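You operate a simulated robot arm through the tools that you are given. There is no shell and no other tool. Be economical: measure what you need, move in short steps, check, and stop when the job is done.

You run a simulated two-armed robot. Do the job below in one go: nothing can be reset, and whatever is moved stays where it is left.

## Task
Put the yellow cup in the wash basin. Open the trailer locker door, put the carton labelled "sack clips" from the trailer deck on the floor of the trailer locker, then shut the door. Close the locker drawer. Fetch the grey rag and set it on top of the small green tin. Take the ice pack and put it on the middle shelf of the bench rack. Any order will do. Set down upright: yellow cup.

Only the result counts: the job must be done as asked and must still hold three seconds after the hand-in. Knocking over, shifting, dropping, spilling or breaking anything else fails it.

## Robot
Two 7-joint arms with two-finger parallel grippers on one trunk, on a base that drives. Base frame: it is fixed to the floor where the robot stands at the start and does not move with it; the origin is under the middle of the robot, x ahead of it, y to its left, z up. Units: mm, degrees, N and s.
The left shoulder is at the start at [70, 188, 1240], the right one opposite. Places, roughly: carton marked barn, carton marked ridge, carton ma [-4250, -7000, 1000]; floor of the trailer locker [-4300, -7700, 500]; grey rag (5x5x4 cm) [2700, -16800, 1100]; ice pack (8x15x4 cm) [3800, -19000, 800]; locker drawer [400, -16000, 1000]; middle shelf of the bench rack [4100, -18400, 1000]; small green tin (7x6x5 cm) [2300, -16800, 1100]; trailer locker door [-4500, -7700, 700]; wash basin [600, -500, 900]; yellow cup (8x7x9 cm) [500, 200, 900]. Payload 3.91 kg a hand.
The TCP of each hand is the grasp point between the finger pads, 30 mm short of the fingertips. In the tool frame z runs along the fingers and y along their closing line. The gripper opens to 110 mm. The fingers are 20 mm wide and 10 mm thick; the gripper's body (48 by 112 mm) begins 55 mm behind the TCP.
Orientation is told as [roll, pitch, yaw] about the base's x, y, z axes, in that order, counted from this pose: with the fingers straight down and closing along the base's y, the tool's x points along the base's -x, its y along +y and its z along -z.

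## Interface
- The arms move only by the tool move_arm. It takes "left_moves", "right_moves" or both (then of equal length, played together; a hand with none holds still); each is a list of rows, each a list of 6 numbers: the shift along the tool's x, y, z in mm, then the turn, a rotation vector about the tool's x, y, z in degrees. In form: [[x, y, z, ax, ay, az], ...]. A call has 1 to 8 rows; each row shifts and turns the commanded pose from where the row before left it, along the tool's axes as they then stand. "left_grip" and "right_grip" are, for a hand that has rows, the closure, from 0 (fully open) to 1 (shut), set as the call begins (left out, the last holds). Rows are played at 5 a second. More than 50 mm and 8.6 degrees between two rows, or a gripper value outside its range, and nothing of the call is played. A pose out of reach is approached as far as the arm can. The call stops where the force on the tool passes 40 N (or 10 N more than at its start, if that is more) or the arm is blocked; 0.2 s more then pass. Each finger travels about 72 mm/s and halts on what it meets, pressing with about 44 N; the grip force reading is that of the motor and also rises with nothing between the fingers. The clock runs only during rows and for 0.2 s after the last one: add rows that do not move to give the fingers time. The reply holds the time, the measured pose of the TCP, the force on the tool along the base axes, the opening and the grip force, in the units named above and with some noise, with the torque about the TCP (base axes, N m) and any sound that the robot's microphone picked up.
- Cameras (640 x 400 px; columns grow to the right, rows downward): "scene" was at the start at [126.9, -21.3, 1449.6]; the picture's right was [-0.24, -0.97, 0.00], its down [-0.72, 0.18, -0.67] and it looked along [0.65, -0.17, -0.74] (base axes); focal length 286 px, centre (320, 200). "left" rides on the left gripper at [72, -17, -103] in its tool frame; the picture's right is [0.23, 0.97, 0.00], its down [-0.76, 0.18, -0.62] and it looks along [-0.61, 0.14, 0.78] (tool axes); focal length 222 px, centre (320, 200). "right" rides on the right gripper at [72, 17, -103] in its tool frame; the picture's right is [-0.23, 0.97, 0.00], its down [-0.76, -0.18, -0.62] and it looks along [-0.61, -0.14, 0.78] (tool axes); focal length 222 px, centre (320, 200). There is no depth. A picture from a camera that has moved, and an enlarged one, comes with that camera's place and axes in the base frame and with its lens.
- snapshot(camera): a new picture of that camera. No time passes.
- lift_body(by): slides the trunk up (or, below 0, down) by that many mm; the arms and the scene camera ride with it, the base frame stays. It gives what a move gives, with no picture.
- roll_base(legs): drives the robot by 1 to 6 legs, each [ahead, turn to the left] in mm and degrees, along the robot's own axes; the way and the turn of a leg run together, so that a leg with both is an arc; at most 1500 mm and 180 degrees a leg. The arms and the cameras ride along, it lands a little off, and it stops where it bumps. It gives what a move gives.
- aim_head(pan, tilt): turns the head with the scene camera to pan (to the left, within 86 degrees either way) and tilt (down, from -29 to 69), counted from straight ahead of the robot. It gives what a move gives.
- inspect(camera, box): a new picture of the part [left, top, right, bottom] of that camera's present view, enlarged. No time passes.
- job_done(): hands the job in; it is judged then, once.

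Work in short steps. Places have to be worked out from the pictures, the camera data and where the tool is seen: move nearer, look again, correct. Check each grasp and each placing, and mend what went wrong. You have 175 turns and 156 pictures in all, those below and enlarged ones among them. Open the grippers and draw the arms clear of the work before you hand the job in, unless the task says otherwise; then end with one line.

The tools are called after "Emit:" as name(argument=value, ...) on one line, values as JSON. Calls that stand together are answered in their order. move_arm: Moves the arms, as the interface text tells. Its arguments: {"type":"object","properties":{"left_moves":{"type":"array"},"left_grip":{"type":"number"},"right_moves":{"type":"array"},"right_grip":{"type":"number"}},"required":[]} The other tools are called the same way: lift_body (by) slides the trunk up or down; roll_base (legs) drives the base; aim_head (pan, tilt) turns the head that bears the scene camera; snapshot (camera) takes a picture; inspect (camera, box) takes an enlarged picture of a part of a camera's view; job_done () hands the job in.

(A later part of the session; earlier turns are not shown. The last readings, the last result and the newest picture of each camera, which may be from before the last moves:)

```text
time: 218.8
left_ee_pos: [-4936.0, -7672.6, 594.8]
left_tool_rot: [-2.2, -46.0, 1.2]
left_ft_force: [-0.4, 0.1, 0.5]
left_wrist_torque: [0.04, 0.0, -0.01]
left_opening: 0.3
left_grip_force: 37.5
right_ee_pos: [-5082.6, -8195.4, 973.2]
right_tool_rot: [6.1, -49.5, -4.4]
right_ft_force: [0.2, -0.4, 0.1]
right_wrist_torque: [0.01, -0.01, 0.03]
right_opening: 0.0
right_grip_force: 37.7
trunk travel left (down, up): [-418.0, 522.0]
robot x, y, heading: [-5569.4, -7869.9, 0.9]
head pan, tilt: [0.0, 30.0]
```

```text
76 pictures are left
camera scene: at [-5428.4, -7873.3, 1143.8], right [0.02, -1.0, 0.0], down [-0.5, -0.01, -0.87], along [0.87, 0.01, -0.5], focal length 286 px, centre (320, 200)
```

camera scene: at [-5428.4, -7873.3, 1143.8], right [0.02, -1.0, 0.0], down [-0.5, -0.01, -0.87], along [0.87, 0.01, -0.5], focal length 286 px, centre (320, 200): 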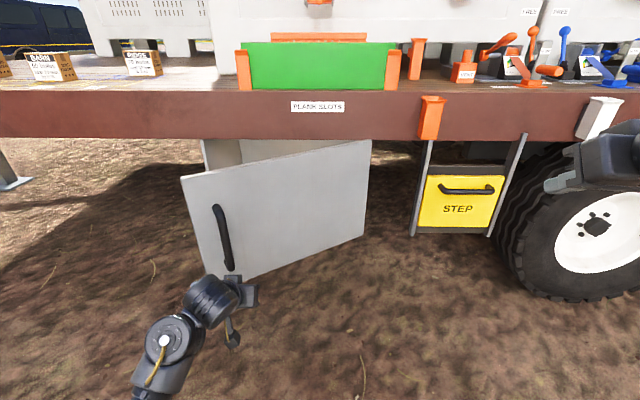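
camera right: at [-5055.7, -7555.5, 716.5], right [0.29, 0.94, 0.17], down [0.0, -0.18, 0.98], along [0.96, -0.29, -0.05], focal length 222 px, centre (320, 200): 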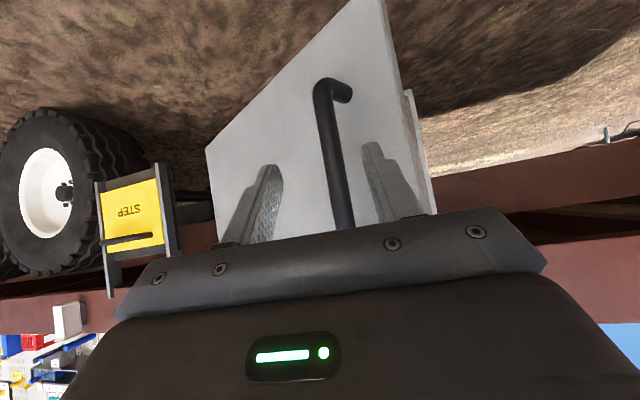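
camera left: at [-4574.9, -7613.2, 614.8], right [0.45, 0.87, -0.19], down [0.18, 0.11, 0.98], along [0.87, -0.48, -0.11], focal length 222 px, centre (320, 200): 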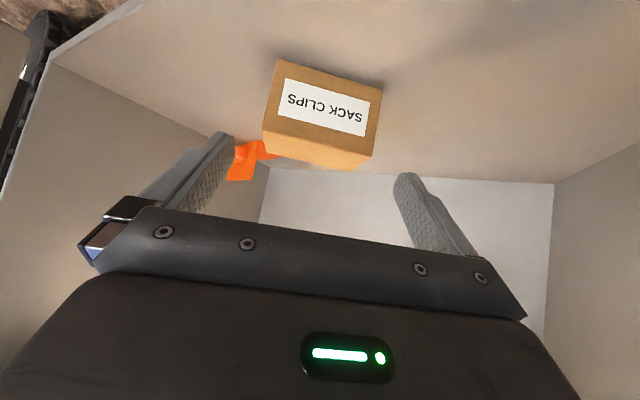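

I drive straight forward to push the door shut.

Emit:
roll_base(legs=[[340, 0]])

Emit:
snapshot(camera="scene")

```text
time: 221.0
left_ee_pos: [-4597.8, -7664.9, 593.3]
left_tool_rot: [-2.1, -46.0, 1.6]
left_ft_force: [0.5, -0.6, 0.6]
left_wrist_torque: [0.01, -0.01, 0.03]
left_opening: 0.0
left_grip_force: 37.5
right_ee_pos: [-4740.1, -8187.6, 972.3]
right_tool_rot: [6.1, -49.3, -4.0]
right_ft_force: [-0.3, 0.3, -0.1]
right_wrist_torque: [-0.01, -0.01, -0.02]
right_opening: 0.0
right_grip_force: 37.4
trunk travel left (down, up): [-418.0, 522.0]
robot x, y, heading: [-5229.2, -7864.5, 0.9]
head pan, tilt: [0.0, 30.0]
```

```text
75 pictures are left
camera scene: at [-5087.7, -7866.4, 1143.7], right [0.02, -1.0, 0.0], down [-0.5, -0.01, -0.87], along [0.87, 0.02, -0.5], focal length 286 px, centre (320, 200)
```

scene: 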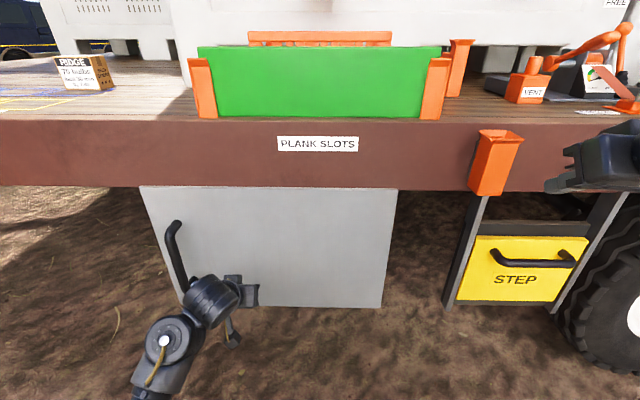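

Nearly shut. I push a little more until it stops.

Emit:
roll_base(legs=[[50, 0]])

Emit:
inspect(camera="scene", box=[100, 150, 420, 350])

```text
time: 221.9
left_ee_pos: [-4568.8, -7664.6, 595.2]
left_tool_rot: [-1.5, -45.7, 1.1]
left_ft_force: [-8.5, 0.1, 4.8]
left_wrist_torque: [0.0, -0.04, -0.06]
left_opening: 0.0
left_grip_force: 37.8
right_ee_pos: [-4707.5, -8186.1, 973.5]
right_tool_rot: [6.1, -49.4, -4.0]
right_ft_force: [0.4, -0.6, 0.4]
right_wrist_torque: [0.0, 0.02, 0.0]
right_opening: 0.2
right_grip_force: 37.8
trunk travel left (down, up): [-418.0, 522.0]
robot x, y, heading: [-5194.1, -7863.5, 1.3]
head pan, tilt: [0.0, 30.0]
stopped in leg 1: the force on the tool passed its limit (the readings are from after the stop); the commanded pose is now the measured one
```

```text
2.00 times, centred on (260, 250) of scene
camera zoom: at [-5056.3, -7865.6, 1143.9], right [0.02, -1.0, 0.0], down [-0.5, -0.01, -0.87], along [0.87, 0.02, -0.5], focal length 573 px, centre (440, 100)
```

zoom: 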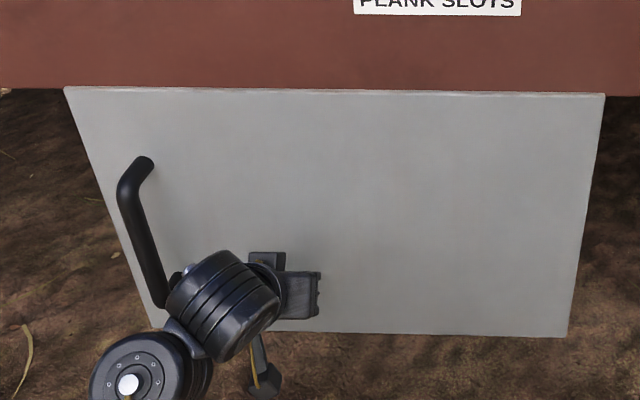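

It stopped on a force of over 40 N against the door. I push once more, then back off and check the gap from the side.

Emit:
roll_base(legs=[[25, 0]])

Emit:
roll_base(legs=[[-300, 0], [0, 35]])

Emit:
snapshot(camera="scene")

```text
time: 222.6
left_ee_pos: [-4569.4, -7663.1, 594.7]
left_tool_rot: [-1.2, -45.5, 0.8]
left_ft_force: [-22.0, 0.6, 9.9]
left_wrist_torque: [-0.01, -0.03, 0.02]
left_opening: 0.1
left_grip_force: 37.6
right_ee_pos: [-4704.4, -8185.6, 973.7]
right_tool_rot: [6.1, -49.5, -3.8]
right_ft_force: [-0.6, 0.3, 0.4]
right_wrist_torque: [0.03, 0.0, 0.02]
right_opening: 0.1
right_grip_force: 37.8
trunk travel left (down, up): [-418.0, 522.0]
robot x, y, heading: [-5192.2, -7866.4, 1.4]
head pan, tilt: [0.0, 30.0]
stopped in leg 1: the force on the tool passed its limit (the readings are from after the stop); the commanded pose is now the measured one
```

```text
time: 226.3
left_ee_pos: [-5097.9, -7352.7, 591.9]
left_tool_rot: [-1.3, -45.3, 35.6]
left_ft_force: [0.9, -0.7, 1.1]
left_wrist_torque: [-0.01, 0.02, 0.01]
left_opening: 0.1
left_grip_force: 37.9
right_ee_pos: [-4911.3, -7858.0, 973.1]
right_tool_rot: [6.0, -49.3, 30.9]
right_ft_force: [0.3, 0.4, 0.1]
right_wrist_torque: [-0.01, 0.02, 0.03]
right_opening: 0.0
right_grip_force: 37.6
trunk travel left (down, up): [-418.0, 522.0]
robot x, y, heading: [-5495.7, -7872.8, 36.0]
head pan, tilt: [0.0, 30.0]
```

```text
73 pictures are left
camera scene: at [-5381.7, -7792.3, 1143.8], right [0.59, -0.81, 0.0], down [-0.4, -0.29, -0.87], along [0.7, 0.51, -0.5], focal length 286 px, centre (320, 200)
```

scene: 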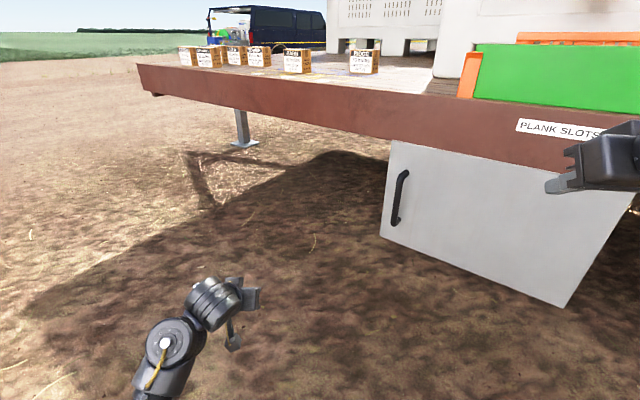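

The door is shut flush. Next are the other stations far to the south, so I raise the trunk, turn south and look along the way.

Emit:
lift_body(by=400)

Emit:
roll_base(legs=[[0, -115]])

Emit:
aim_head(pan=0, tilt=5)

Emit:
snapshot(camera="scene")

```text
time: 230.2
left_ee_pos: [-5097.0, -7352.3, 992.2]
left_tool_rot: [-1.2, -45.2, 35.5]
left_ft_force: [0.1, -0.6, -0.8]
left_wrist_torque: [0.0, 0.01, -0.02]
left_opening: 0.1
left_grip_force: 37.6
right_ee_pos: [-4911.7, -7857.1, 1372.8]
right_tool_rot: [6.0, -49.4, 30.8]
right_ft_force: [-0.2, 0.6, 0.4]
right_wrist_torque: [0.04, 0.01, -0.01]
right_opening: 0.0
right_grip_force: 38.4
trunk travel left (down, up): [-818.0, 122.0]
robot x, y, heading: [-5492.0, -7873.2, 36.1]
head pan, tilt: [0.0, 30.0]
```

```text
time: 235.4
left_ee_pos: [-5195.9, -8456.4, 992.0]
left_tool_rot: [-1.2, -45.2, -80.0]
left_ft_force: [0.2, 0.9, 0.5]
left_wrist_torque: [0.02, -0.01, 0.0]
left_opening: 0.0
left_grip_force: 37.3
right_ee_pos: [-5732.3, -8406.7, 1371.8]
right_tool_rot: [6.0, -49.3, -84.7]
right_ft_force: [0.1, 0.2, 1.0]
right_wrist_torque: [0.01, 0.01, 0.02]
right_opening: 0.1
right_grip_force: 37.7
trunk travel left (down, up): [-818.0, 122.0]
robot x, y, heading: [-5496.2, -7872.7, -79.4]
head pan, tilt: [0.0, 30.0]
```

```text
time: 236.3
left_ee_pos: [-5195.4, -8457.5, 991.8]
left_tool_rot: [-1.2, -45.3, -79.8]
left_ft_force: [0.7, 0.7, 0.1]
left_wrist_torque: [-0.02, 0.02, -0.03]
left_opening: 0.0
left_grip_force: 37.7
right_ee_pos: [-5731.3, -8406.8, 1373.7]
right_tool_rot: [6.0, -49.3, -84.6]
right_ft_force: [-0.9, -0.3, -0.4]
right_wrist_torque: [-0.03, 0.02, -0.02]
right_opening: 0.0
right_grip_force: 37.0
trunk travel left (down, up): [-818.0, 122.0]
robot x, y, heading: [-5494.6, -7877.3, -79.6]
head pan, tilt: [0.0, 5.0]
```

```text
72 pictures are left
camera scene: at [-5468.9, -8015.0, 1584.2], right [-0.98, -0.18, 0.0], down [-0.02, 0.09, -1.0], along [0.18, -0.98, -0.09], focal length 286 px, centre (320, 200)
```

scene: 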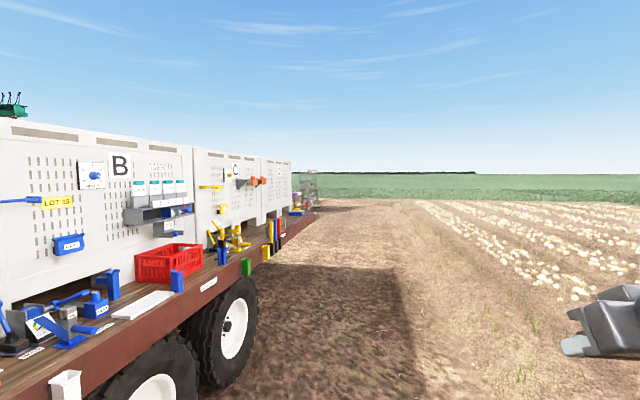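

The way is clear along the trailer, which ends near y -12400. I drive south past its end, then turn toward the southeast and look.

Emit:
roll_base(legs=[[0, -12.5], [1400, 0], [1400, 0], [1400, 0], [1400, 0], [0, 60]])

Emit:
snapshot(camera="scene")

```text
time: 266.3
left_ee_pos: [-4843.2, -13555.0, 992.0]
left_tool_rot: [-1.2, -45.3, -27.4]
left_ft_force: [-0.5, -0.8, -0.4]
left_wrist_torque: [0.01, 0.02, -0.02]
left_opening: 0.2
left_grip_force: 37.3
right_ee_pos: [-5208.0, -13950.2, 1372.6]
right_tool_rot: [6.0, -49.3, -32.0]
right_ft_force: [-0.4, -0.7, 0.2]
right_wrist_torque: [-0.01, 0.0, -0.04]
right_opening: 0.1
right_grip_force: 37.9
trunk travel left (down, up): [-818.0, 122.0]
robot x, y, heading: [-5488.9, -13437.8, -26.9]
head pan, tilt: [0.0, 5.0]
```

```text
71 pictures are left
camera scene: at [-5361.9, -13505.4, 1584.2], right [-0.45, -0.89, 0.0], down [-0.08, 0.04, -1.0], along [0.89, -0.45, -0.09], focal length 286 px, centre (320, 200)
```

scene: 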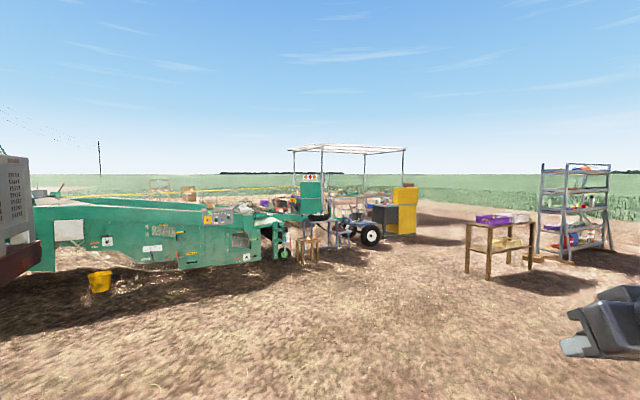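

The canopy station ahead holds the drawer, tin and rag. I drive closer toward (-2000, -16000) and look again.

Emit:
roll_base(legs=[[0, -9.4], [1440, 0], [1440, 0], [1440, 0], [0, 26]])

Emit:
snapshot(camera="scene")

```text
time: 289.0
left_ee_pos: [-1277.8, -15797.4, 992.8]
left_tool_rot: [-1.2, -45.3, -8.7]
left_ft_force: [-0.3, -0.4, 0.4]
left_wrist_torque: [0.01, -0.01, 0.01]
left_opening: 0.0
left_grip_force: 37.8
right_ee_pos: [-1495.4, -16289.2, 1372.2]
right_tool_rot: [6.1, -49.3, -13.5]
right_ft_force: [0.5, -0.2, 0.3]
right_wrist_torque: [-0.01, -0.03, -0.01]
right_opening: 0.1
right_grip_force: 37.5
trunk travel left (down, up): [-818.0, 122.0]
robot x, y, heading: [-1926.6, -15893.6, -8.2]
head pan, tilt: [0.0, 5.0]
```

```text
70 pictures are left
camera scene: at [-1785.0, -15914.6, 1584.2], right [-0.14, -0.99, 0.0], down [-0.09, 0.01, -1.0], along [0.99, -0.14, -0.09], focal length 286 px, centre (320, 200)
```

scene: 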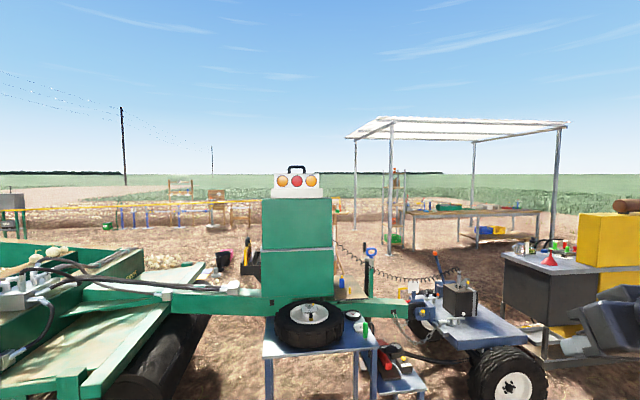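

The green cabinet at the centre should be the locker. I zoom in.

Emit:
inspect(camera="scene", box=[220, 160, 420, 360])

Emit:
inspect(camera="scene", box=[380, 180, 640, 342])

```text
2.00 times, centred on (320, 260) of scene
camera zoom: at [-1785.0, -15914.6, 1584.2], right [-0.14, -0.99, 0.0], down [-0.09, 0.01, -1.0], along [0.99, -0.14, -0.09], focal length 573 px, centre (320, 80)
```

zoom: 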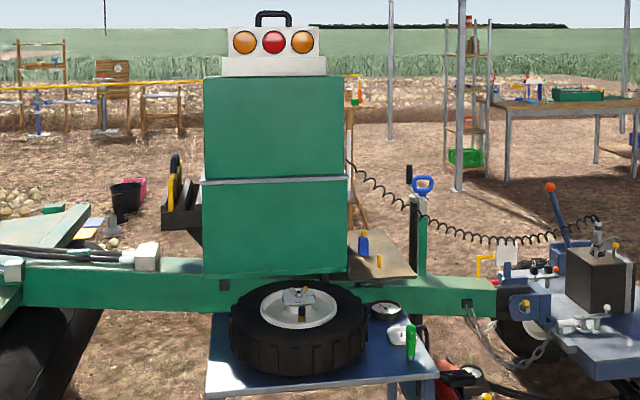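

```text
2.46 times, centred on (510, 261) of scene
camera zoom: at [-1785.0, -15914.6, 1584.2], right [-0.14, -0.99, 0.0], down [-0.09, 0.01, -1.0], along [0.99, -0.14, -0.09], focal length 705 px, centre (-148, 50)
```

zoom: 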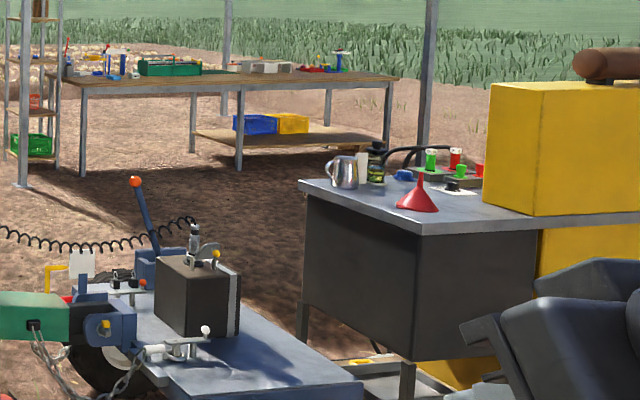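

The drawer juts out on the cabinet's north (+y) side, behind the green beam, and the tin/rag stand is behind that. I need a route to the far side, so I look right and left.

Emit:
aim_head(pan=-50, tilt=12)

Emit:
snapshot(camera="scene")

Emit:
aim_head(pan=50, tilt=12)

Emit:
snapshot(camera="scene")

```text
time: 290.2
left_ee_pos: [-1277.0, -15797.3, 992.2]
left_tool_rot: [-1.1, -45.3, -8.7]
left_ft_force: [0.0, 0.0, 0.2]
left_wrist_torque: [-0.02, 0.0, 0.02]
left_opening: 0.0
left_grip_force: 37.7
right_ee_pos: [-1497.2, -16288.9, 1374.1]
right_tool_rot: [6.0, -49.2, -13.5]
right_ft_force: [0.6, 0.8, 0.2]
right_wrist_torque: [-0.02, 0.0, -0.01]
right_opening: 0.0
right_grip_force: 38.1
trunk travel left (down, up): [-818.0, 122.0]
robot x, y, heading: [-1924.2, -15890.4, -8.4]
head pan, tilt: [-50.0, 12.0]
```

```text
67 pictures are left
camera scene: at [-1826.8, -15980.1, 1572.9], right [-0.85, -0.53, 0.0], down [-0.11, 0.18, -0.98], along [0.52, -0.83, -0.21], focal length 286 px, centre (320, 200)
```

scene: 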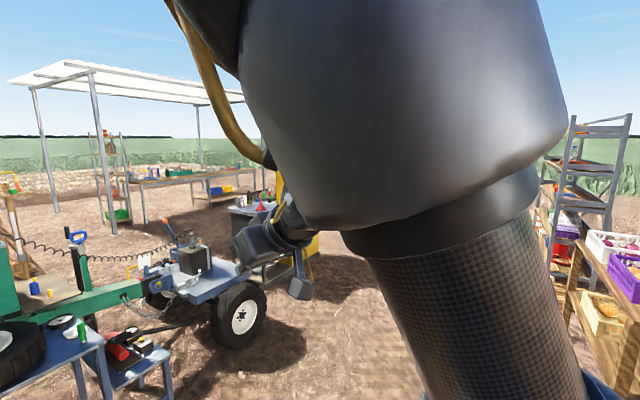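

```text
time: 291.9
left_ee_pos: [-1276.6, -15797.3, 992.7]
left_tool_rot: [-1.2, -45.3, -8.7]
left_ft_force: [0.2, -0.8, -0.2]
left_wrist_torque: [-0.03, -0.02, -0.01]
left_opening: 0.2
left_grip_force: 37.8
right_ee_pos: [-1497.0, -16288.1, 1373.9]
right_tool_rot: [5.9, -49.3, -13.4]
right_ft_force: [-0.4, -0.4, 0.2]
right_wrist_torque: [-0.02, 0.02, -0.02]
right_opening: 0.2
right_grip_force: 37.6
trunk travel left (down, up): [-818.0, 122.0]
robot x, y, heading: [-1924.2, -15895.7, -8.4]
head pan, tilt: [50.0, 12.0]
```

```text
66 pictures are left
camera scene: at [-1806.4, -15838.8, 1572.9], right [0.67, -0.75, 0.0], down [-0.16, -0.14, -0.98], along [0.73, 0.65, -0.21], focal length 286 px, centre (320, 200)
```

scene: 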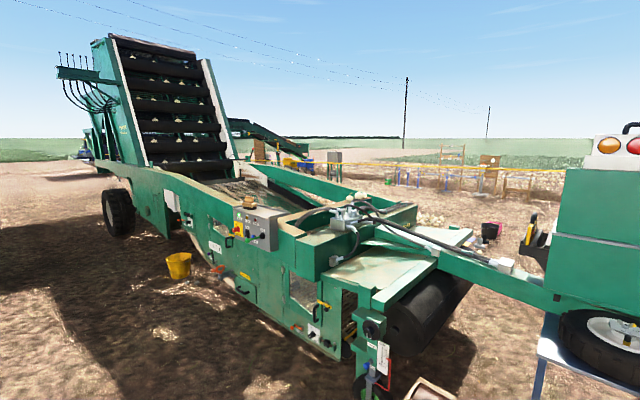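

The only way round is south, between the small cart and the wooden table. I drive to about (-1300, -18900) and look.

Emit:
roll_base(legs=[[0, -70.2], [1050, 0], [1050, 0], [1000, 0], [0, 55]])

Emit:
aim_head(pan=0, tilt=10)

Emit:
snapshot(camera="scene")

```text
time: 312.5
left_ee_pos: [-521.4, -18925.1, 990.8]
left_tool_rot: [-1.3, -45.4, -21.2]
left_ft_force: [0.9, 0.7, -0.8]
left_wrist_torque: [-0.03, 0.02, 0.0]
left_opening: 0.0
left_grip_force: 37.6
right_ee_pos: [-840.8, -19357.8, 1372.7]
right_tool_rot: [5.9, -49.3, -25.9]
right_ft_force: [-0.2, -0.2, 0.4]
right_wrist_torque: [0.04, 0.03, -0.01]
right_opening: 0.1
right_grip_force: 37.7
trunk travel left (down, up): [-818.0, 122.0]
robot x, y, heading: [-1173.4, -18884.1, -20.7]
head pan, tilt: [50.0, 12.0]
```

```text
time: 313.7
left_ee_pos: [-520.2, -18925.9, 992.3]
left_tool_rot: [-1.3, -45.3, -21.2]
left_ft_force: [-0.8, -0.4, 0.4]
left_wrist_torque: [0.02, 0.03, -0.01]
left_opening: 0.0
left_grip_force: 37.8
right_ee_pos: [-841.2, -19357.6, 1372.5]
right_tool_rot: [6.0, -49.3, -25.9]
right_ft_force: [0.4, 0.0, 0.3]
right_wrist_torque: [0.03, 0.01, -0.01]
right_opening: 0.0
right_grip_force: 37.5
trunk travel left (down, up): [-818.0, 122.0]
robot x, y, heading: [-1176.0, -18878.7, -20.7]
head pan, tilt: [0.0, 10.0]
```

```text
65 pictures are left
camera scene: at [-1040.8, -18931.0, 1576.2], right [-0.35, -0.94, 0.0], down [-0.16, 0.06, -0.98], along [0.92, -0.35, -0.17], focal length 286 px, centre (320, 200)
```

scene: 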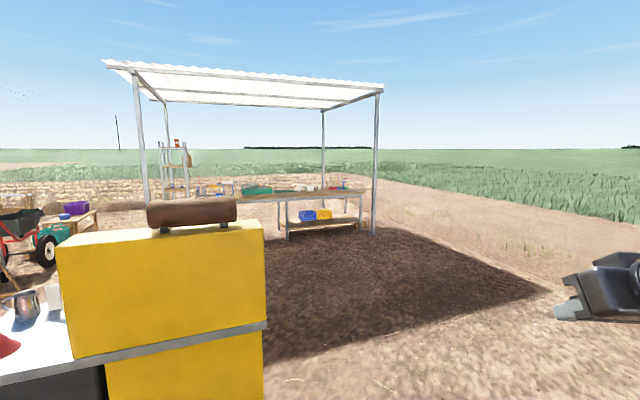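

The bench with the rack is under the canopy at x about 3850. I pass south of the yellow cabinet and drive to about (3000, -19050).

Emit:
roll_base(legs=[[0, -26], [1300, 0], [0, 59], [1150, 0], [1150, 0], [1050, 0]])

Emit:
snapshot(camera="scene")

```text
time: 340.0
left_ee_pos: [3528.4, -18681.1, 990.7]
left_tool_rot: [-1.3, -45.2, 13.4]
left_ft_force: [-0.2, -0.2, 0.1]
left_wrist_torque: [-0.02, 0.01, 0.04]
left_opening: 0.0
left_grip_force: 37.5
right_ee_pos: [3507.8, -19219.9, 1372.9]
right_tool_rot: [6.0, -49.4, 8.7]
right_ft_force: [-0.1, -0.1, -0.3]
right_wrist_torque: [0.06, -0.01, -0.01]
right_opening: 0.1
right_grip_force: 37.8
trunk travel left (down, up): [-818.0, 122.0]
robot x, y, heading: [2963.2, -19013.2, 13.8]
head pan, tilt: [0.0, 10.0]
```

```text
64 pictures are left
camera scene: at [3101.0, -18981.8, 1576.2], right [0.24, -0.97, 0.0], down [-0.17, -0.04, -0.98], along [0.96, 0.24, -0.17], focal length 286 px, centre (320, 200)
```

scene: 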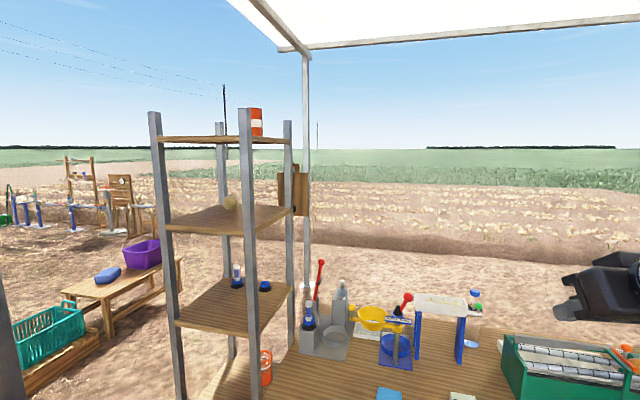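

The rack's shelf at z of about 1000 (with two small bottles) is the middle one. I tilt the head down to find the ice pack.

Emit:
aim_head(pan=-10, tilt=40)

Emit:
snapshot(camera="scene")

Emit:
aim_head(pan=12, tilt=30)

Emit:
snapshot(camera="scene")

```text
time: 341.0
left_ee_pos: [3527.1, -18681.8, 991.0]
left_tool_rot: [-1.3, -45.3, 13.4]
left_ft_force: [0.1, -0.1, -0.6]
left_wrist_torque: [-0.02, 0.0, -0.03]
left_opening: 0.0
left_grip_force: 37.6
right_ee_pos: [3508.3, -19219.3, 1374.1]
right_tool_rot: [6.0, -49.3, 8.7]
right_ft_force: [1.2, -0.1, 0.4]
right_wrist_torque: [-0.03, 0.01, 0.0]
right_opening: 0.1
right_grip_force: 37.9
trunk travel left (down, up): [-818.0, 122.0]
robot x, y, heading: [2962.6, -19016.6, 13.9]
head pan, tilt: [-10.0, 40.0]
```

```text
63 pictures are left
camera scene: at [3095.9, -18998.2, 1528.6], right [0.07, -1.0, 0.0], down [-0.64, -0.04, -0.77], along [0.76, 0.05, -0.64], focal length 286 px, centre (320, 200)
```

scene: 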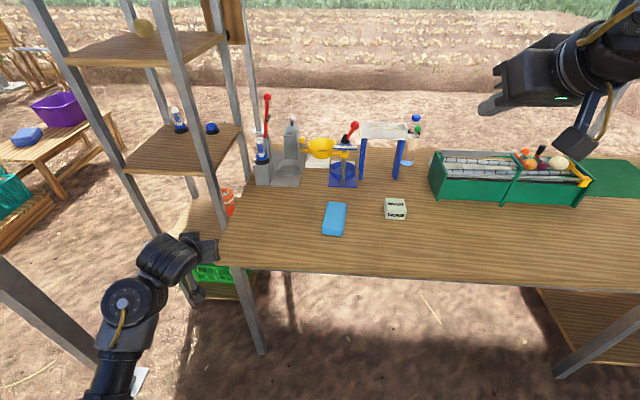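

```text
time: 341.9
left_ee_pos: [3526.9, -18681.3, 992.3]
left_tool_rot: [-1.3, -45.2, 13.3]
left_ft_force: [1.1, -0.2, -0.1]
left_wrist_torque: [0.01, -0.02, -0.05]
left_opening: 0.0
left_grip_force: 37.1
right_ee_pos: [3507.7, -19218.9, 1374.0]
right_tool_rot: [5.9, -49.4, 8.7]
right_ft_force: [-0.6, 0.7, 0.1]
right_wrist_torque: [0.01, 0.03, -0.04]
right_opening: 0.0
right_grip_force: 38.3
trunk travel left (down, up): [-818.0, 122.0]
robot x, y, heading: [2963.7, -19016.1, 13.8]
head pan, tilt: [12.0, 30.0]
```

```text
62 pictures are left
camera scene: at [3092.6, -18964.6, 1543.8], right [0.44, -0.9, 0.0], down [-0.45, -0.22, -0.87], along [0.78, 0.38, -0.5], focal length 286 px, centre (320, 200)
```

scene: 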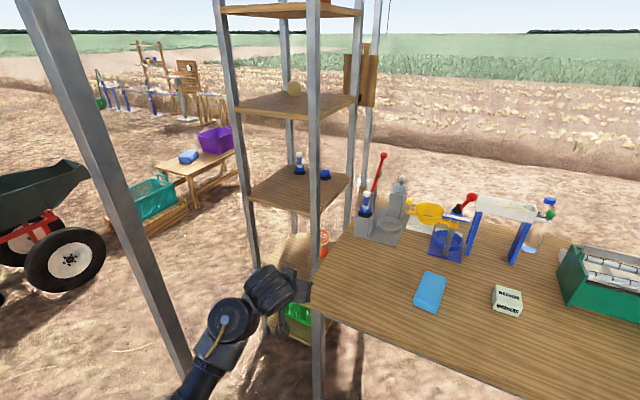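

The ice pack is at about (3830, -18998), long axis along x, top about z 830. The rack's middle shelf spans x 3870–4230 and y -18570 to -18240, with two bottles at its back. I reposition the robot so the left hand faces the pack.

Emit:
roll_base(legs=[[0, -65], [215, 0], [0, 49]])

Emit:
move_arm(left_moves=[[0, 0, 0, 0, 0, 0], [0, 0, 0, 0, 0, 0], [0, 0, 0, 0, 0, 0], [0, 0, 0, 0, 0, 0], [0, 0, 0, 0, 0, 0], [0, 0, 0, 0, 0, 0], [0, 0, 0, 0, 0, 0]], left_grip=0)

Emit:
snapshot(camera="left")

Emit:
snapshot(camera="scene")

```text
time: 348.5
left_ee_pos: [3728.5, -18993.6, 993.0]
left_tool_rot: [-1.2, -45.3, -0.9]
left_ft_force: [0.2, 0.1, -0.2]
left_wrist_torque: [0.01, 0.0, 0.02]
left_opening: 0.2
left_grip_force: 37.5
right_ee_pos: [3576.0, -19510.7, 1373.6]
right_tool_rot: [6.0, -49.3, -5.6]
right_ft_force: [0.1, -0.5, 0.5]
right_wrist_torque: [0.02, 0.01, 0.03]
right_opening: 0.0
right_grip_force: 37.8
trunk travel left (down, up): [-818.0, 122.0]
robot x, y, heading: [3097.9, -19176.3, -0.2]
head pan, tilt: [12.0, 30.0]
```

```text
time: 350.1
left_ee_pos: [3728.9, -18994.5, 993.0]
left_tool_rot: [-1.3, -45.3, -0.8]
left_ft_force: [0.3, 1.1, -0.5]
left_wrist_torque: [0.05, -0.02, 0.03]
left_opening: 110.0
left_grip_force: 0.0
right_ee_pos: [3577.0, -19511.3, 1374.3]
right_tool_rot: [6.0, -49.3, -5.5]
right_ft_force: [-0.5, 0.6, 0.4]
right_wrist_torque: [-0.01, 0.01, 0.01]
right_opening: 0.0
right_grip_force: 37.3
trunk travel left (down, up): [-818.0, 122.0]
robot x, y, heading: [3099.1, -19176.7, -0.4]
head pan, tilt: [12.0, 30.0]
```

```text
61 pictures are left
camera left: at [3604.3, -19006.8, 1013.8], right [-0.13, 0.98, -0.18], down [0.1, 0.19, 0.98], along [0.99, 0.11, -0.12], focal length 222 px, centre (320, 200)
```

left: 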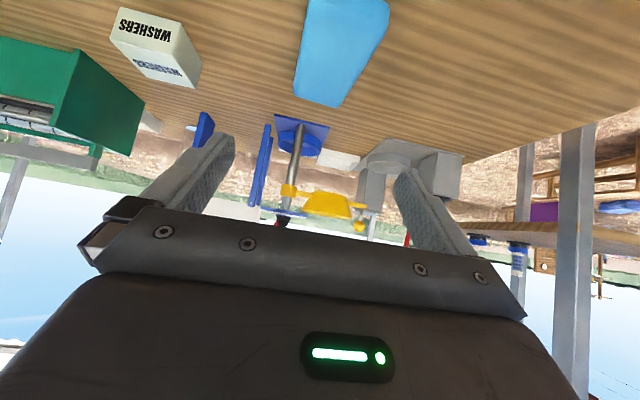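

```text
60 pictures are left
camera scene: at [3238.1, -19160.8, 1543.8], right [0.2, -0.98, 0.0], down [-0.49, -0.1, -0.87], along [0.85, 0.17, -0.5], focal length 286 px, centre (320, 200)
```

scene: 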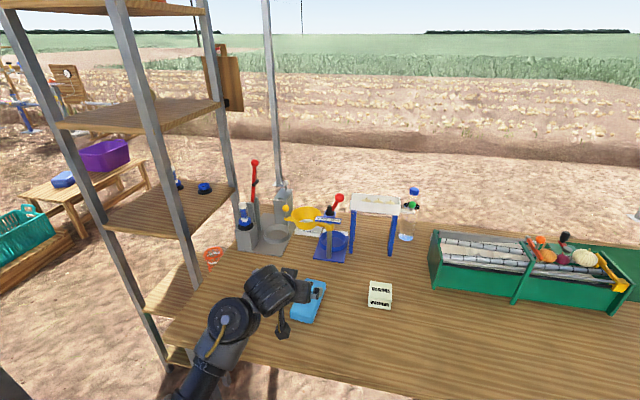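

The pack is right ahead in line (y -18996, x 3770–3925). I drive forward 90, lower the trunk 110, and check.

Emit:
roll_base(legs=[[88, 0]])

Emit:
lift_body(by=-110)

Emit:
snapshot(camera="left")

Emit:
snapshot(camera="scene")

```text
time: 351.2
left_ee_pos: [3812.1, -18995.0, 996.0]
left_tool_rot: [-1.2, -45.5, -0.9]
left_ft_force: [-0.2, 0.2, 0.0]
left_wrist_torque: [0.02, 0.01, 0.0]
left_opening: 109.9
left_grip_force: 0.1
right_ee_pos: [3659.6, -19513.2, 1376.8]
right_tool_rot: [6.0, -49.7, -5.7]
right_ft_force: [-0.7, 0.5, 0.4]
right_wrist_torque: [0.03, -0.03, 0.0]
right_opening: 0.0
right_grip_force: 37.6
trunk travel left (down, up): [-818.0, 122.0]
robot x, y, heading: [3184.1, -19175.1, -0.5]
head pan, tilt: [12.0, 30.0]
```

```text
time: 352.7
left_ee_pos: [3816.8, -18996.4, 881.8]
left_tool_rot: [-1.3, -45.4, -1.0]
left_ft_force: [1.1, -0.3, -0.1]
left_wrist_torque: [0.02, 0.0, 0.02]
left_opening: 110.0
left_grip_force: 0.1
right_ee_pos: [3664.8, -19511.6, 1263.5]
right_tool_rot: [6.1, -49.3, -5.6]
right_ft_force: [0.7, 1.1, -1.0]
right_wrist_torque: [0.01, 0.01, -0.01]
right_opening: 0.0
right_grip_force: 37.3
trunk travel left (down, up): [-708.0, 232.0]
robot x, y, heading: [3186.6, -19179.1, -0.4]
head pan, tilt: [12.0, 30.0]
```

```text
59 pictures are left
camera left: at [3692.0, -19007.7, 903.7], right [-0.13, 0.98, -0.18], down [0.1, 0.19, 0.98], along [0.99, 0.11, -0.12], focal length 222 px, centre (320, 200)
```

left: 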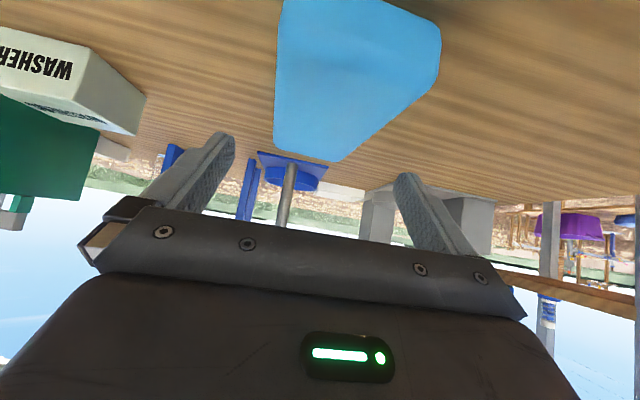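

```text
58 pictures are left
camera scene: at [3325.8, -19161.4, 1433.9], right [0.2, -0.98, 0.0], down [-0.49, -0.1, -0.87], along [0.85, 0.17, -0.5], focal length 286 px, centre (320, 200)
```

scene: 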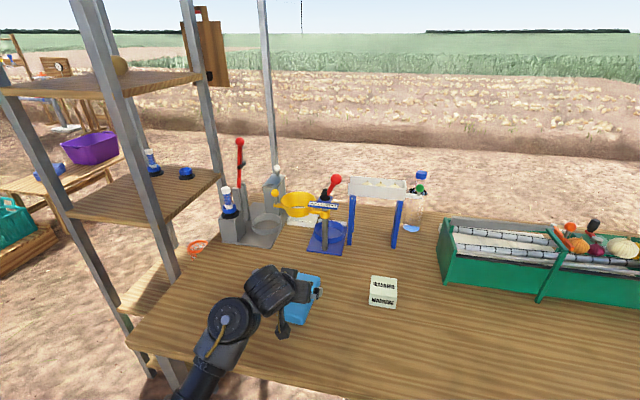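

Aligned in y. I descend the last 54 mm to the pack and check contact.

Emit:
move_arm(left_moves=[[8, -1, 18, 0, 0, 0], [8, -1, 18, 0, 0, 0], [8, 0, 17, 0, 0, 0]])

Emit:
move_arm(left_moves=[[0, 0, 0, 0, 0, 0], [0, 0, 0, 0, 0, 0], [0, 0, 0, 0, 0, 0], [0, 0, 0, 0, 0, 0]], left_grip=0.6)

Emit:
snapshot(camera="left")

```text
time: 353.5
left_ee_pos: [3836.1, -18998.1, 828.0]
left_tool_rot: [-1.4, -45.3, -0.9]
left_ft_force: [-1.6, 0.3, 4.3]
left_wrist_torque: [0.19, 0.0, 0.12]
left_opening: 109.9
left_grip_force: 0.1
right_ee_pos: [3664.7, -19512.5, 1263.3]
right_tool_rot: [6.0, -49.4, -5.7]
right_ft_force: [0.5, 0.2, -0.7]
right_wrist_torque: [0.0, 0.01, 0.01]
right_opening: 0.0
right_grip_force: 38.1
trunk travel left (down, up): [-708.0, 232.0]
robot x, y, heading: [3185.5, -19176.3, -0.7]
head pan, tilt: [12.0, 30.0]
```

```text
time: 354.5
left_ee_pos: [3836.2, -18999.8, 829.2]
left_tool_rot: [-1.4, -45.4, -1.0]
left_ft_force: [0.9, 1.6, 4.5]
left_wrist_torque: [0.13, -0.48, 0.02]
left_opening: 74.6
left_grip_force: 43.8
right_ee_pos: [3663.9, -19513.4, 1263.6]
right_tool_rot: [6.0, -49.4, -5.8]
right_ft_force: [0.3, 0.1, 0.5]
right_wrist_torque: [0.0, -0.01, 0.01]
right_opening: 0.0
right_grip_force: 37.8
trunk travel left (down, up): [-708.0, 232.0]
robot x, y, heading: [3190.2, -19179.3, -0.5]
head pan, tilt: [12.0, 30.0]
```

```text
57 pictures are left
camera left: at [3711.5, -19010.5, 850.3], right [-0.13, 0.98, -0.18], down [0.1, 0.19, 0.98], along [0.99, 0.11, -0.12], focal length 222 px, centre (320, 200)
```

left: 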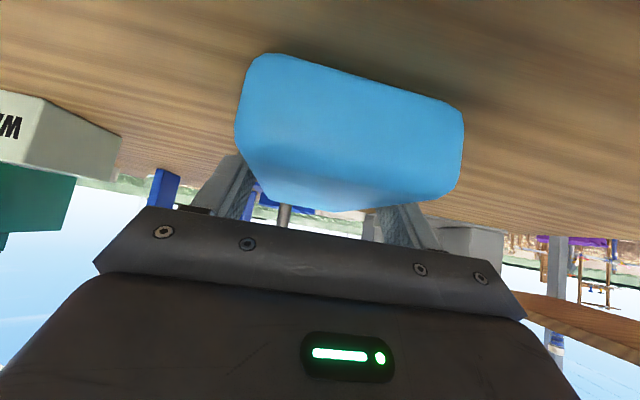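

Gripped at 74.6 mm. I lift with the trunk, then back away from the bench.

Emit:
lift_body(by=230)

Emit:
roll_base(legs=[[-300, 0]])

Emit:
snapshot(camera="scene")

Emit:
snapshot(camera="left")

```text
time: 356.9
left_ee_pos: [3837.8, -18998.1, 1056.8]
left_tool_rot: [-1.3, -45.2, -1.0]
left_ft_force: [0.5, -0.6, -4.5]
left_wrist_torque: [0.04, -0.01, 0.01]
left_opening: 75.0
left_grip_force: 43.6
right_ee_pos: [3667.1, -19511.5, 1493.5]
right_tool_rot: [6.0, -49.4, -5.7]
right_ft_force: [0.1, -0.3, -0.7]
right_wrist_torque: [0.05, -0.02, -0.01]
right_opening: 0.0
right_grip_force: 37.4
trunk travel left (down, up): [-938.0, 2.0]
robot x, y, heading: [3185.0, -19180.7, -0.9]
head pan, tilt: [12.0, 30.0]
```

```text
time: 358.9
left_ee_pos: [3541.1, -18996.0, 1056.9]
left_tool_rot: [-1.3, -45.0, -1.0]
left_ft_force: [0.3, -0.7, -4.7]
left_wrist_torque: [0.01, 0.03, 0.0]
left_opening: 74.6
left_grip_force: 44.5
right_ee_pos: [3370.4, -19509.8, 1490.5]
right_tool_rot: [6.0, -49.2, -5.8]
right_ft_force: [-0.7, 0.9, -0.9]
right_wrist_torque: [0.03, 0.03, -0.01]
right_opening: 0.1
right_grip_force: 38.2
trunk travel left (down, up): [-938.0, 2.0]
robot x, y, heading: [2890.5, -19178.1, -0.6]
head pan, tilt: [12.0, 30.0]
```

```text
56 pictures are left
camera scene: at [3031.1, -19159.0, 1663.4], right [0.2, -0.98, 0.0], down [-0.49, -0.1, -0.86], along [0.85, 0.17, -0.5], focal length 286 px, centre (320, 200)
```

scene: 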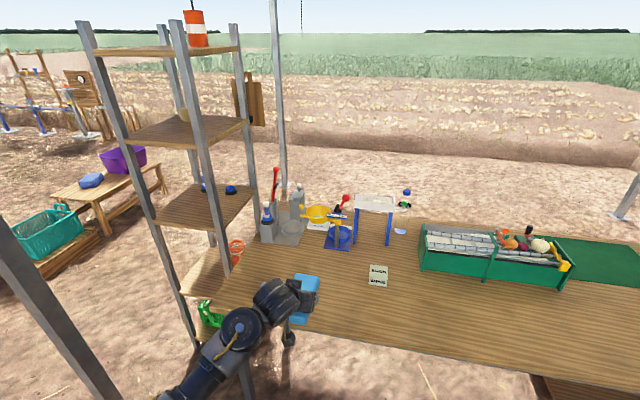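

```text
55 pictures are left
camera left: at [3415.9, -19008.3, 1078.5], right [-0.13, 0.98, -0.18], down [0.1, 0.19, 0.98], along [0.99, 0.11, -0.12], focal length 222 px, centre (320, 200)
```

left: 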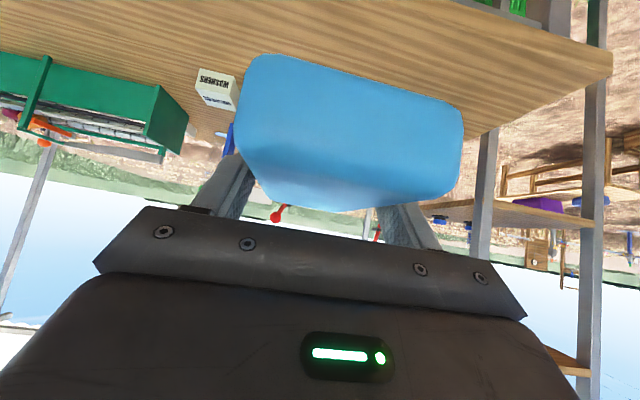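

The shelf surface is at about z 1004, with its front edge at x about 3850 and y from -18585 to -18265. I raise the pack a bit and drive over to line up with the shelf.

Emit:
move_arm(left_moves=[[-10.6, 0, -10.6, 0, 0, 0]])

Emit:
roll_base(legs=[[0, 84.6], [568, 0], [0, -84]])

Emit:
snapshot(camera="scene")

Emit:
snapshot(camera="left")

```text
time: 359.3
left_ee_pos: [3538.6, -18995.5, 1071.1]
left_tool_rot: [-1.3, -45.2, -1.2]
left_ft_force: [0.7, 0.1, -3.0]
left_wrist_torque: [-0.01, 0.05, 0.01]
left_opening: 74.6
left_grip_force: 43.8
right_ee_pos: [3367.6, -19509.4, 1493.2]
right_tool_rot: [6.0, -49.3, -5.7]
right_ft_force: [0.1, 0.5, -0.2]
right_wrist_torque: [-0.01, -0.02, -0.03]
right_opening: 0.3
right_grip_force: 37.2
trunk travel left (down, up): [-938.0, 2.0]
robot x, y, heading: [2891.0, -19170.3, -0.4]
head pan, tilt: [12.0, 30.0]
```

```text
time: 368.4
left_ee_pos: [3391.9, -18093.5, 1067.2]
left_tool_rot: [-0.8, -44.1, 32.7]
left_ft_force: [0.8, 0.9, -3.2]
left_wrist_torque: [-0.02, -0.02, -0.02]
left_opening: 74.7
left_grip_force: 43.6
right_ee_pos: [3535.2, -18625.1, 1492.9]
right_tool_rot: [5.9, -49.4, 27.4]
right_ft_force: [-0.7, -0.2, 0.3]
right_wrist_torque: [-0.02, 0.02, -0.02]
right_opening: 0.0
right_grip_force: 37.3
trunk travel left (down, up): [-938.0, 2.0]
robot x, y, heading: [2953.5, -18608.2, 32.3]
head pan, tilt: [12.0, 30.0]
stopped in leg 3: the force on the tool passed its limit (the readings are from after the stop); the commanded pose is now the measured one
```

```text
54 pictures are left
camera scene: at [3058.4, -18514.5, 1663.6], right [0.7, -0.71, 0.0], down [-0.36, -0.35, -0.87], along [0.62, 0.61, -0.5], focal length 286 px, centre (320, 200)
```

scene: 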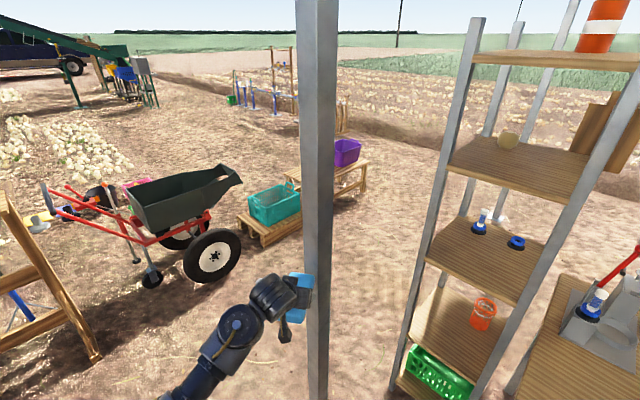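

```text
53 pictures are left
camera left: at [3296.7, -18173.7, 1091.3], right [-0.66, 0.73, -0.17], down [0.0, 0.22, 0.98], along [0.75, 0.64, -0.14], focal length 222 px, centre (320, 200)
```

left: 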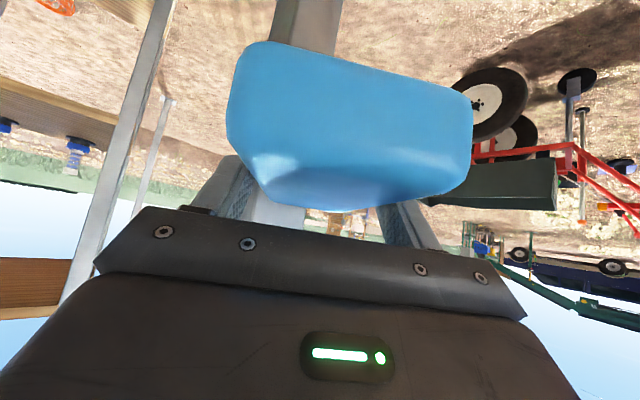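

The pack touched the canopy post during the turn. I turn back left, reverse away, and take a route clear of the post.

Emit:
roll_base(legs=[[0, 10], [-250, 0], [0, -102], [-190, 0], [0, 60]])

Emit:
snapshot(camera="left")

Emit:
snapshot(camera="scene")

```text
time: 379.0
left_ee_pos: [3314.4, -18418.7, 1069.0]
left_tool_rot: [-0.8, -44.4, 0.4]
left_ft_force: [0.3, 0.4, -3.6]
left_wrist_torque: [-0.02, 0.01, 0.03]
left_opening: 74.8
left_grip_force: 44.2
right_ee_pos: [3150.3, -18943.1, 1494.1]
right_tool_rot: [6.0, -49.3, -5.1]
right_ft_force: [-0.6, 0.3, 0.4]
right_wrist_torque: [-0.05, 0.0, 0.01]
right_opening: 0.0
right_grip_force: 37.7
trunk travel left (down, up): [-938.0, 2.0]
robot x, y, heading: [2666.2, -18611.5, -0.0]
head pan, tilt: [12.0, 30.0]
```

```text
52 pictures are left
camera left: at [3191.2, -18434.7, 1092.6], right [-0.16, 0.97, -0.17], down [0.11, 0.19, 0.98], along [0.98, 0.14, -0.14], focal length 222 px, centre (320, 200)
```

left: 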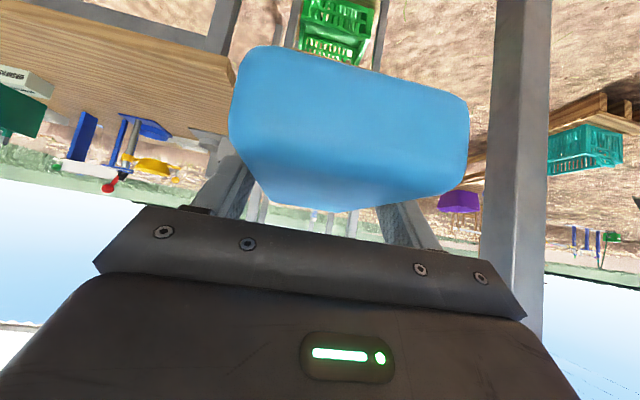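

```text
51 pictures are left
camera scene: at [2808.0, -18595.5, 1663.8], right [0.21, -0.98, 0.0], down [-0.49, -0.1, -0.87], along [0.85, 0.18, -0.5], focal length 286 px, centre (320, 200)
```

scene: 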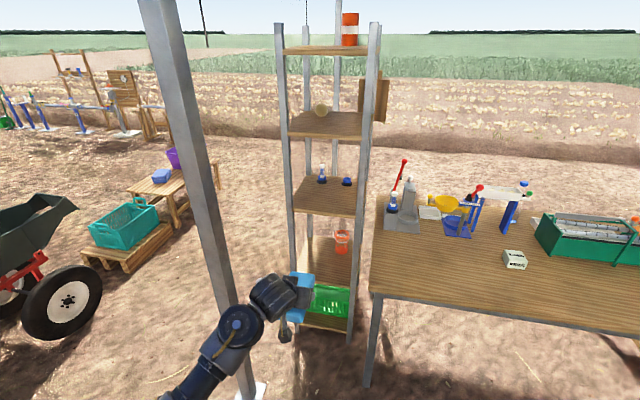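

This view shows five shelves, and the middle one (with the bottles) is at z about 1004, with the opening y -18543 to -18248. I shift the hand 24 to the left, and drive 450 toward it.

Emit:
move_arm(left_moves=[[0, 22, 0, 0, 0, 0]])

Emit:
roll_base(legs=[[450, 0]])

Emit:
snapshot(camera="scene")

Emit:
snapshot(camera="left")

```text
time: 379.4
left_ee_pos: [3314.9, -18394.9, 1068.8]
left_tool_rot: [-0.7, -44.2, 0.4]
left_ft_force: [0.0, 0.0, -2.4]
left_wrist_torque: [-0.03, 0.03, -0.03]
left_opening: 74.8
left_grip_force: 44.1
right_ee_pos: [3150.8, -18941.2, 1493.3]
right_tool_rot: [5.9, -49.2, -5.1]
right_ft_force: [0.8, -0.3, -0.3]
right_wrist_torque: [0.01, 0.01, 0.02]
right_opening: 0.0
right_grip_force: 37.9
trunk travel left (down, up): [-938.0, 2.0]
robot x, y, heading: [2668.1, -18610.4, 0.2]
head pan, tilt: [12.0, 30.0]
```

```text
time: 382.2
left_ee_pos: [3770.4, -18405.2, 1069.8]
left_tool_rot: [-0.8, -44.4, -0.1]
left_ft_force: [-0.5, 0.2, -2.3]
left_wrist_torque: [0.0, 0.04, 0.02]
left_opening: 74.7
left_grip_force: 44.0
right_ee_pos: [3599.7, -18948.4, 1494.2]
right_tool_rot: [5.9, -49.3, -5.7]
right_ft_force: [0.2, -0.4, -0.4]
right_wrist_torque: [0.03, -0.04, -0.01]
right_opening: 0.0
right_grip_force: 37.0
trunk travel left (down, up): [-938.0, 2.0]
robot x, y, heading: [3120.6, -18611.4, -0.5]
head pan, tilt: [12.0, 30.0]
```

```text
50 pictures are left
camera scene: at [3259.9, -18598.0, 1664.0], right [0.2, -0.98, 0.0], down [-0.49, -0.1, -0.87], along [0.85, 0.17, -0.5], focal length 286 px, centre (320, 200)
```

scene: 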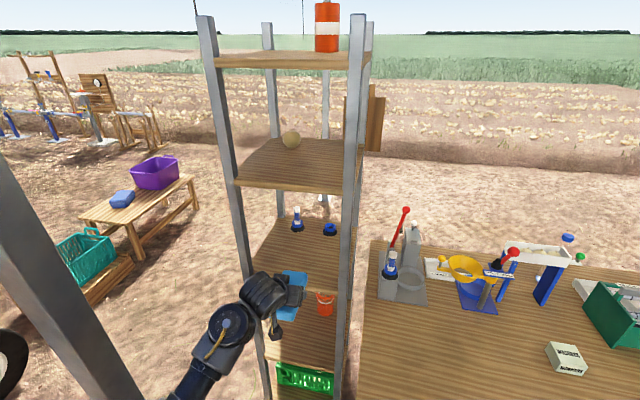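

```text
49 pictures are left
camera left: at [3646.1, -18419.0, 1093.4], right [-0.15, 0.97, -0.17], down [0.11, 0.19, 0.98], along [0.98, 0.13, -0.14], focal length 222 px, centre (320, 200)
```

left: 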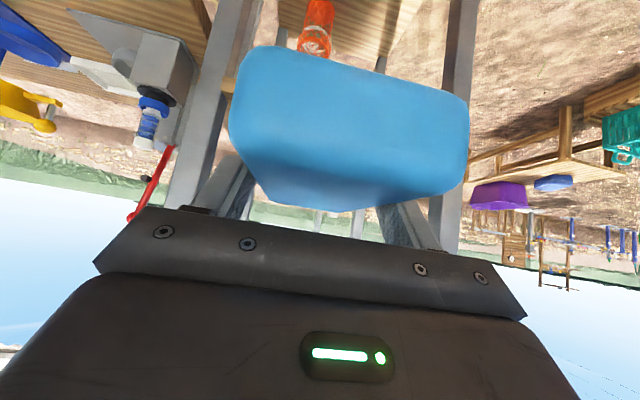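

The hand needs about 20 mm more to the left to be centred between the posts. I shift and drive in 165.

Emit:
move_arm(left_moves=[[0, 20, 0, 0, 0, 0]])

Emit:
roll_base(legs=[[165, 0]])

Emit:
snapshot(camera="scene")

Emit:
snapshot(camera="left")

```text
time: 382.6
left_ee_pos: [3772.4, -18382.4, 1069.7]
left_tool_rot: [-0.7, -44.2, -0.1]
left_ft_force: [0.1, 0.1, -3.5]
left_wrist_torque: [0.02, 0.05, 0.0]
left_opening: 74.8
left_grip_force: 43.7
right_ee_pos: [3602.1, -18948.2, 1494.2]
right_tool_rot: [6.0, -49.3, -5.6]
right_ft_force: [0.3, -0.1, 0.8]
right_wrist_torque: [0.01, 0.03, 0.0]
right_opening: 0.2
right_grip_force: 38.1
trunk travel left (down, up): [-938.0, 2.0]
robot x, y, heading: [3123.3, -18611.9, -0.6]
head pan, tilt: [12.0, 30.0]
```

```text
time: 384.0
left_ee_pos: [3936.1, -18384.5, 1071.7]
left_tool_rot: [-0.8, -44.4, -0.1]
left_ft_force: [0.2, 0.9, -3.6]
left_wrist_torque: [0.0, 0.01, 0.02]
left_opening: 74.8
left_grip_force: 44.3
right_ee_pos: [3762.3, -18949.8, 1495.0]
right_tool_rot: [5.9, -49.6, -5.6]
right_ft_force: [-0.4, -1.1, 0.3]
right_wrist_torque: [0.03, 0.0, -0.02]
right_opening: 0.0
right_grip_force: 37.4
trunk travel left (down, up): [-938.0, 2.0]
robot x, y, heading: [3286.2, -18617.0, -0.4]
head pan, tilt: [12.0, 30.0]
```

```text
48 pictures are left
camera scene: at [3422.5, -18599.3, 1664.2], right [0.2, -0.98, 0.0], down [-0.49, -0.1, -0.87], along [0.85, 0.17, -0.5], focal length 286 px, centre (320, 200)
```

scene: 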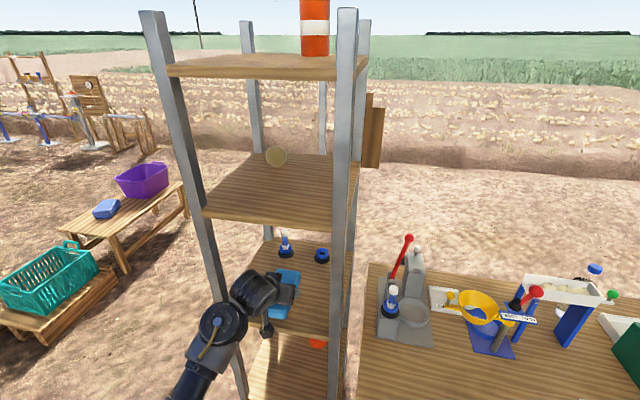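

```text
47 pictures are left
camera left: at [3810.7, -18399.3, 1094.8], right [-0.15, 0.97, -0.17], down [0.11, 0.19, 0.98], along [0.98, 0.13, -0.14], focal length 222 px, centre (320, 200)
```

left: 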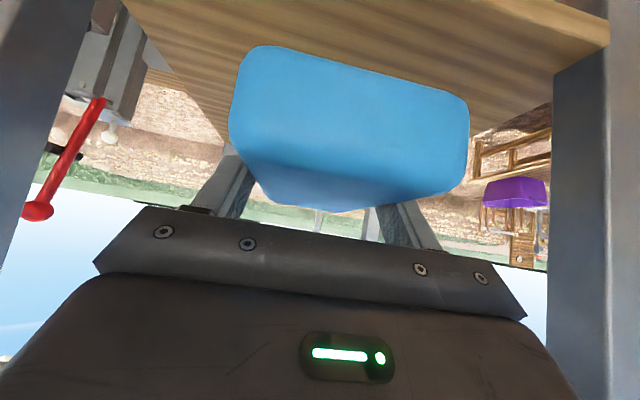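

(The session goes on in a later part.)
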